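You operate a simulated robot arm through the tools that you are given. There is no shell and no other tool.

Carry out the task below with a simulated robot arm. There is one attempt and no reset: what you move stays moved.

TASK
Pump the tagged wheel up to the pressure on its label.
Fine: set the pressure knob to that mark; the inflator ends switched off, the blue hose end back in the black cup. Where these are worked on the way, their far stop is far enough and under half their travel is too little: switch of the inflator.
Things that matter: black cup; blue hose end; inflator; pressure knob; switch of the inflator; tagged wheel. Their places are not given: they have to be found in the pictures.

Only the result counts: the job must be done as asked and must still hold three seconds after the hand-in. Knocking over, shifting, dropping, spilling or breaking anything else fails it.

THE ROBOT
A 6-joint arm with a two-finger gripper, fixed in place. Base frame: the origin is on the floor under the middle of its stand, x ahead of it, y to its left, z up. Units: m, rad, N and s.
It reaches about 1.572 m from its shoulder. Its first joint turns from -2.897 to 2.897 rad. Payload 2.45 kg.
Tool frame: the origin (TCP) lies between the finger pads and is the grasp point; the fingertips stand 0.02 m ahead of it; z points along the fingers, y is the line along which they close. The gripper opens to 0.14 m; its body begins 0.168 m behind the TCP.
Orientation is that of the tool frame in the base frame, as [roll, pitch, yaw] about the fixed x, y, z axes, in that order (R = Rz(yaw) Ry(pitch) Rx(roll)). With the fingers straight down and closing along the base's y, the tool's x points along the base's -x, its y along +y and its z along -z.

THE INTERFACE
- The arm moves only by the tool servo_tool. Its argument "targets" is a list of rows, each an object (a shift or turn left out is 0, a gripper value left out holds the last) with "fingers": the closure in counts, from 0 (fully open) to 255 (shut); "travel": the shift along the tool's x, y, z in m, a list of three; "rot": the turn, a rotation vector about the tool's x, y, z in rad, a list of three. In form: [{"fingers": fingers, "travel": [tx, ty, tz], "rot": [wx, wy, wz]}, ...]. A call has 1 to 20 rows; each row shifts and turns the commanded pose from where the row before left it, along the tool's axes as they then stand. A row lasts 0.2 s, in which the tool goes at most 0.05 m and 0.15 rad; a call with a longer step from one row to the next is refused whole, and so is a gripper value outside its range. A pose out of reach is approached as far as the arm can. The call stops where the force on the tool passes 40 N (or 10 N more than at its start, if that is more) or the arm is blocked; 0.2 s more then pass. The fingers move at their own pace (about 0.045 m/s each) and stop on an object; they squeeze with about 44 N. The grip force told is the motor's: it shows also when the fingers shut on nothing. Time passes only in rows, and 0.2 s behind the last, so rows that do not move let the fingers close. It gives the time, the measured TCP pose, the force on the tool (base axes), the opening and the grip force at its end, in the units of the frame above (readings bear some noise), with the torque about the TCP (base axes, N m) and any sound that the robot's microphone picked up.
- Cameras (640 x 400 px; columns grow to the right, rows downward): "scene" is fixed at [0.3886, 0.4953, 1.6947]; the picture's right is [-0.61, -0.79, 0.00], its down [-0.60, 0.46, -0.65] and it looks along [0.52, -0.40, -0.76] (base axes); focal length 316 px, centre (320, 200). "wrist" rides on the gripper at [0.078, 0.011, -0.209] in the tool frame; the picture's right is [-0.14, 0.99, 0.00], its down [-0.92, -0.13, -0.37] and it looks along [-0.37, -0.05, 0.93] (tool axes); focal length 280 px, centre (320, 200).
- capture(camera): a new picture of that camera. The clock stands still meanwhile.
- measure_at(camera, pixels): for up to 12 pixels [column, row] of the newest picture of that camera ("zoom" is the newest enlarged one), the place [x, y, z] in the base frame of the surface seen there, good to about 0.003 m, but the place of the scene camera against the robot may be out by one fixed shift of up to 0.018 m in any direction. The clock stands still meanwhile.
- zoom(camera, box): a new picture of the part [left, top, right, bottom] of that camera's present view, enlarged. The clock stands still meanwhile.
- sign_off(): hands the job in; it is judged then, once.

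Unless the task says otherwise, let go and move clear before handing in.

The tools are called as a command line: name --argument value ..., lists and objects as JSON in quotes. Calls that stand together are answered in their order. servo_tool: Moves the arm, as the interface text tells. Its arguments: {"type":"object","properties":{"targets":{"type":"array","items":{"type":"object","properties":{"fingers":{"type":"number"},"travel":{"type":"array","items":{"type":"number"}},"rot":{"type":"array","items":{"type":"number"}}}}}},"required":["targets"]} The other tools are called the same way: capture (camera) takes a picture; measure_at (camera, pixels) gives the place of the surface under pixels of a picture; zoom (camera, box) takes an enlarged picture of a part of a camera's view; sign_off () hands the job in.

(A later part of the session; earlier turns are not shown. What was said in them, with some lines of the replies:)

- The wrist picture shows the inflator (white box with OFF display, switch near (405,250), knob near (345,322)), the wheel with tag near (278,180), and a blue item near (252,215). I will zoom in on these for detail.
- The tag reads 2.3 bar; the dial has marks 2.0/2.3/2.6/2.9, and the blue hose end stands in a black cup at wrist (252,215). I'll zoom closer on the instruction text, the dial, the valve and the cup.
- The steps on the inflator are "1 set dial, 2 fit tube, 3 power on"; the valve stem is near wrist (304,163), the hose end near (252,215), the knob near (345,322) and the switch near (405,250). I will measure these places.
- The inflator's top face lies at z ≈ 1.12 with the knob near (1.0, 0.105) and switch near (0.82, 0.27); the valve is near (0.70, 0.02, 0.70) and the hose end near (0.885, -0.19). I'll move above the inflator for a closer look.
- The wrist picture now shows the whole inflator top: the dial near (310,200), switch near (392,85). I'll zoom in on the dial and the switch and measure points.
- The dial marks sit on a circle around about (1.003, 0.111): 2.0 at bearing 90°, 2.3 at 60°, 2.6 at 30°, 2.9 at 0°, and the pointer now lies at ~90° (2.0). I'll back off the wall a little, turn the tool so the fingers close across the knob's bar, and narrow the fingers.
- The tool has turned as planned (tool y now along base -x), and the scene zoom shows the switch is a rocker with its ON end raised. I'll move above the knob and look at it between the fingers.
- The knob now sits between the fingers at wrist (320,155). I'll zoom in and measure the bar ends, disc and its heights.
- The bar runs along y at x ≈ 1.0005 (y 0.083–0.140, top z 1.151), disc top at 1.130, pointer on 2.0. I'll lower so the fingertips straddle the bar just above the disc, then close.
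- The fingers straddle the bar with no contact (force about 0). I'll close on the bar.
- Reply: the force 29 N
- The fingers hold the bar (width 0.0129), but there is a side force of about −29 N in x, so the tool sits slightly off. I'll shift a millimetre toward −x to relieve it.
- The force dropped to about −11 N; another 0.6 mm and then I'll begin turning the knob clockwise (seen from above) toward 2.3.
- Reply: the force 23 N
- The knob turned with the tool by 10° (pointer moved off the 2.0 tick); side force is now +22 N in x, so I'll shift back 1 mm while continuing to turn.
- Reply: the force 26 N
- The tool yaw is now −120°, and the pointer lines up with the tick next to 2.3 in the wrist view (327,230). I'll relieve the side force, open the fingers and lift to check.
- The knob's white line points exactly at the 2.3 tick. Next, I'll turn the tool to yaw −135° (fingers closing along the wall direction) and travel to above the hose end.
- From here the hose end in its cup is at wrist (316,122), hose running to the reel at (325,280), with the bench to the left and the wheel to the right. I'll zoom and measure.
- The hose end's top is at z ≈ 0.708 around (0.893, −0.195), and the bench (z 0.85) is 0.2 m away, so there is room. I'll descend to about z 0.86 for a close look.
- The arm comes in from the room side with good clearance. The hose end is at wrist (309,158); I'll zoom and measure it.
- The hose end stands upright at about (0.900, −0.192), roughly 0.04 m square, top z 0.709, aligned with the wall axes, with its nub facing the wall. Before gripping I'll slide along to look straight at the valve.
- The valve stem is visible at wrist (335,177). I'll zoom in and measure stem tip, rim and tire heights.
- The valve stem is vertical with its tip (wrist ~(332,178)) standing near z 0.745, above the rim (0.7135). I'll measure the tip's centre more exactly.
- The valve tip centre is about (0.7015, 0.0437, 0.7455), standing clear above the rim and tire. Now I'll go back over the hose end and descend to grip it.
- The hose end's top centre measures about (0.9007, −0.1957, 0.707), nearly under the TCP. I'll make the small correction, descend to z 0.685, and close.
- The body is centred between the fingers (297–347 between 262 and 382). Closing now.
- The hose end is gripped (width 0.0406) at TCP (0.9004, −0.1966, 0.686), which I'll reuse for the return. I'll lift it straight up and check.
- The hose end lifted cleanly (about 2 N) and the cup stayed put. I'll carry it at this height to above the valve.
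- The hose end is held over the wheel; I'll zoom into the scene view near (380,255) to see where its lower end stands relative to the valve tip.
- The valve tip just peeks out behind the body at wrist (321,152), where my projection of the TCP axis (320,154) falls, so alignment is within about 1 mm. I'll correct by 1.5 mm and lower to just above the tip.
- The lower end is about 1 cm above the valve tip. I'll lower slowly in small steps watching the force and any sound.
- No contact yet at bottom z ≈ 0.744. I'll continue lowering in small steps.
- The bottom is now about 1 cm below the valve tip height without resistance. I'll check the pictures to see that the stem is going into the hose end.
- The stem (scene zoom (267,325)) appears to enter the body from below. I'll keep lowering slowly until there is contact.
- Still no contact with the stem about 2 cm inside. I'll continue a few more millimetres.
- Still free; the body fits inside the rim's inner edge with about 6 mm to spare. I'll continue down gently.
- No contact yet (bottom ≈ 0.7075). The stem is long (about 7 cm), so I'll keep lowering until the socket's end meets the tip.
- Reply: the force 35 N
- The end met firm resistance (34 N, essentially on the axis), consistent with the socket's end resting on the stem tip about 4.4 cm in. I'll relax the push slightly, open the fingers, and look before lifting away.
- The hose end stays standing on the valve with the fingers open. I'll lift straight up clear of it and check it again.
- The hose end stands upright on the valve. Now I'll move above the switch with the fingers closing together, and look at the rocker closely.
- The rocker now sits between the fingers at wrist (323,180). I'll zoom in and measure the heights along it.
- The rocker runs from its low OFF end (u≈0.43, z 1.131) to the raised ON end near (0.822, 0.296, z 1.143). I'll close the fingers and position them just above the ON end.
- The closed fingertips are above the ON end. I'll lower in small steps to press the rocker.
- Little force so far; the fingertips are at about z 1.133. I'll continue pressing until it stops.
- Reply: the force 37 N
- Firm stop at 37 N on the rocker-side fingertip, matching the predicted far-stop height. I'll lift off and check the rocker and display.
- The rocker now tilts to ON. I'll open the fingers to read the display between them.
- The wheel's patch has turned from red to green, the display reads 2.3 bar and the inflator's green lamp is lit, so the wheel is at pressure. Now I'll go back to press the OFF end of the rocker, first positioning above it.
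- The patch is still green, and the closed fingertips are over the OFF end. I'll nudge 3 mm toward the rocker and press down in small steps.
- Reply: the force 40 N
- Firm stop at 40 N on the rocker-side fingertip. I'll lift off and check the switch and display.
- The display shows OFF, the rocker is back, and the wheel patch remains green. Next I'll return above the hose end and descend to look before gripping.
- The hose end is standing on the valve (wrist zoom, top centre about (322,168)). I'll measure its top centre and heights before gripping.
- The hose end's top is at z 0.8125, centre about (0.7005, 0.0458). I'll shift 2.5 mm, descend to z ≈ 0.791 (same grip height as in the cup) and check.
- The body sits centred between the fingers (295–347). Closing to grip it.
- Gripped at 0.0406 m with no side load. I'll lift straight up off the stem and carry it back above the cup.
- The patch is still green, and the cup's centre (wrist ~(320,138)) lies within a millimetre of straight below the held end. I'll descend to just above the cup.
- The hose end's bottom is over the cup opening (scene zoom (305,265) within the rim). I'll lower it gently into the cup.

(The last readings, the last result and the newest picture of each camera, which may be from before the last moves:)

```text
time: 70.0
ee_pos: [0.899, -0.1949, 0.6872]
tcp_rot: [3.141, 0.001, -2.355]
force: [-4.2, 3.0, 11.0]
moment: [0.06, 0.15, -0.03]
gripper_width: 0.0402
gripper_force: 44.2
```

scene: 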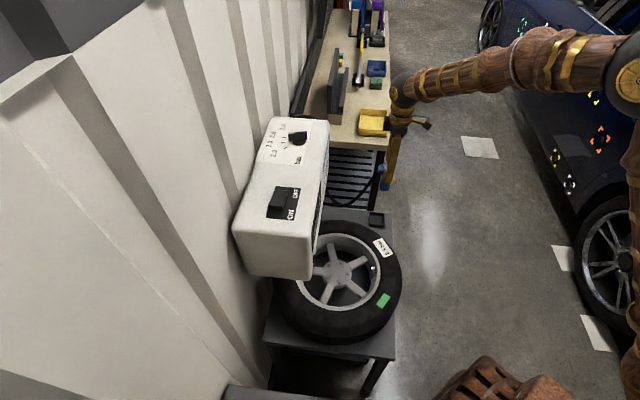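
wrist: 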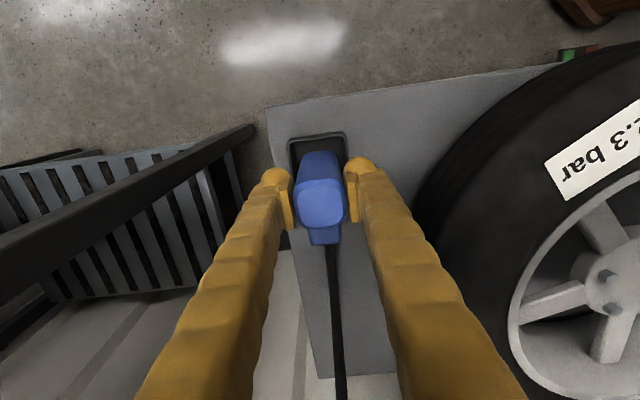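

The end now rests on the cup floor (11 N). I'll ease up slightly, open the fingers, and check it stands.

servo_tool --targets '[{"travel": [0, 0, -0.0006]}, {"fingers": 95}, {}, {}, {}, {}]'

capture --camera "wrist"

zoom --camera "scene" --box '[340, 180, 420, 240]'

```text
time: 71.4
ee_pos: [0.9008, -0.196, 0.6863]
tcp_rot: [3.141, -0.002, -2.354]
force: [-0.2, 0.2, 0.8]
moment: [0.01, 0.01, 0.0]
gripper_width: 0.0877
gripper_force: 0.0
```

```text
taken
```

wrist: 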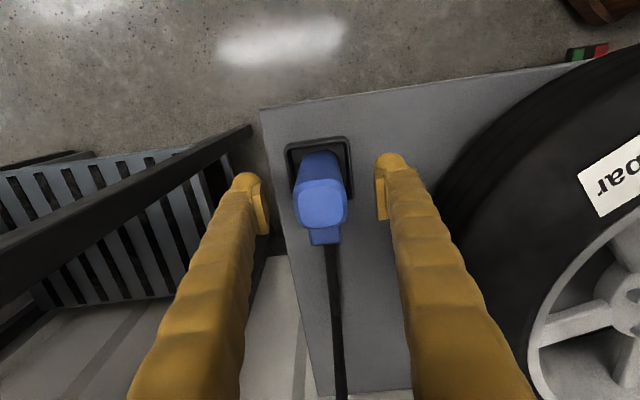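

```text
6.67 times, centred on (380, 210) of scene
```

zoom: 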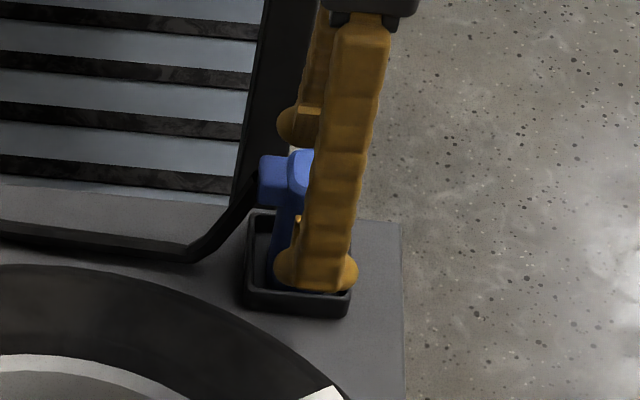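

The hose end stands in the cup just as at the start. I'll lift straight up well clear and check everything once more.

servo_tool --targets '[{"travel": [0, 0, -0.02]}, {"travel": [0, 0, -0.03]}, {"travel": [0, 0, -0.04]}, {"travel": [0, 0, -0.045]}, {"travel": [0, 0, -0.045]}, {"travel": [0, 0, -0.045]}, {"travel": [0, 0, -0.045]}, {"travel": [0, 0, -0.045]}, {"travel": [0, 0, -0.045]}, {"travel": [0, 0, -0.045]}, {"travel": [0, 0, -0.045]}, {"travel": [0, 0, -0.045]}, {"travel": [0, 0, -0.045]}, {"travel": [0.045, 0, 0]}, {"travel": [0.045, 0, 0]}, {"travel": [0.045, 0, 0]}, {}]'

capture --camera "wrist"

capture --camera "scene"

zoom --camera "scene" --box '[330, 190, 410, 310]'

zoom --camera "scene" --box '[250, 110, 340, 230]'

```text
time: 75.0
ee_pos: [0.8046, -0.2919, 1.2268]
tcp_rot: [3.142, 0.0, -2.357]
force: [-0.3, -0.1, 0.7]
moment: [-0.01, 0.0, 0.0]
gripper_width: 0.0876
gripper_force: 0.0
```

```text
taken
```

wrist: 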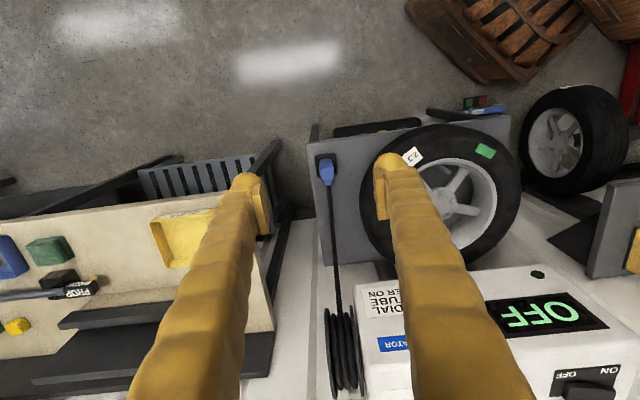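

```text
taken
```

scene: 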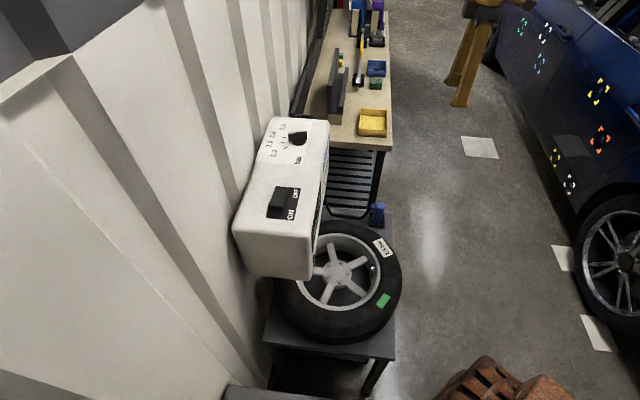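

```text
3.33 times, centred on (370, 250) of scene
```

zoom: 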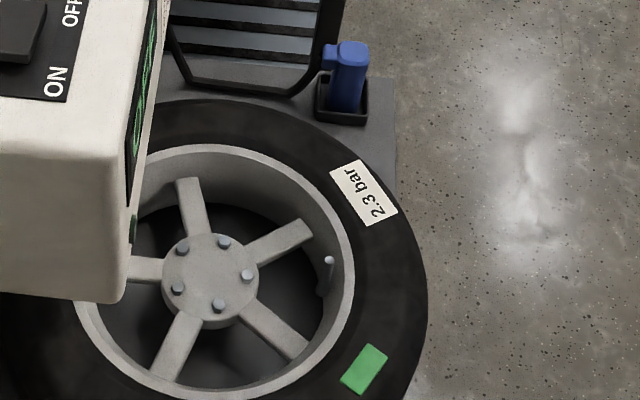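

```text
3.33 times, centred on (295, 170) of scene
```

zoom: 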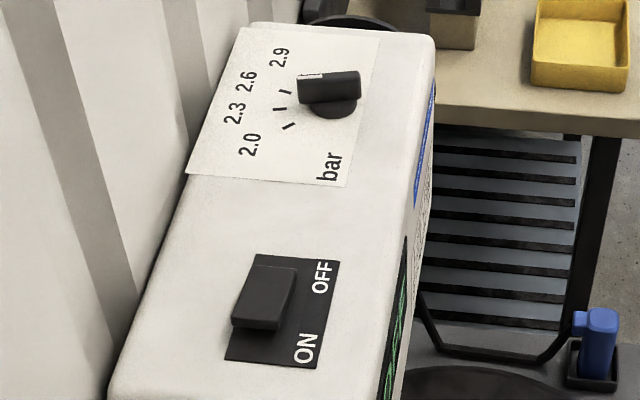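

The last pictures show the wheel patch green (382,301), the display on OFF with the rocker on OFF, the knob at 2.3, and the hose end back in the black cup (377,213), with the gripper clear. I'll hand the job in.

sign_off

```text
The job is handed in.
```

The tagged wheel is pumped to the 2.3 bar on its label, and I've handed the job in. The display read 2.3 bar and the patch on the tyre turned from red to green. It was still green in the last picture.

- **Pressure knob:** set to the 2.3 mark; it started at 2.0.
- **Inflator switch:** pressed fully to ON to fill the wheel, then fully back to OFF. The display shows OFF.
- **Blue hose end:** taken off the valve and standing upright in the black cup.

Nothing else looks moved in the final pictures, and the gripper was open and clear when I handed in.
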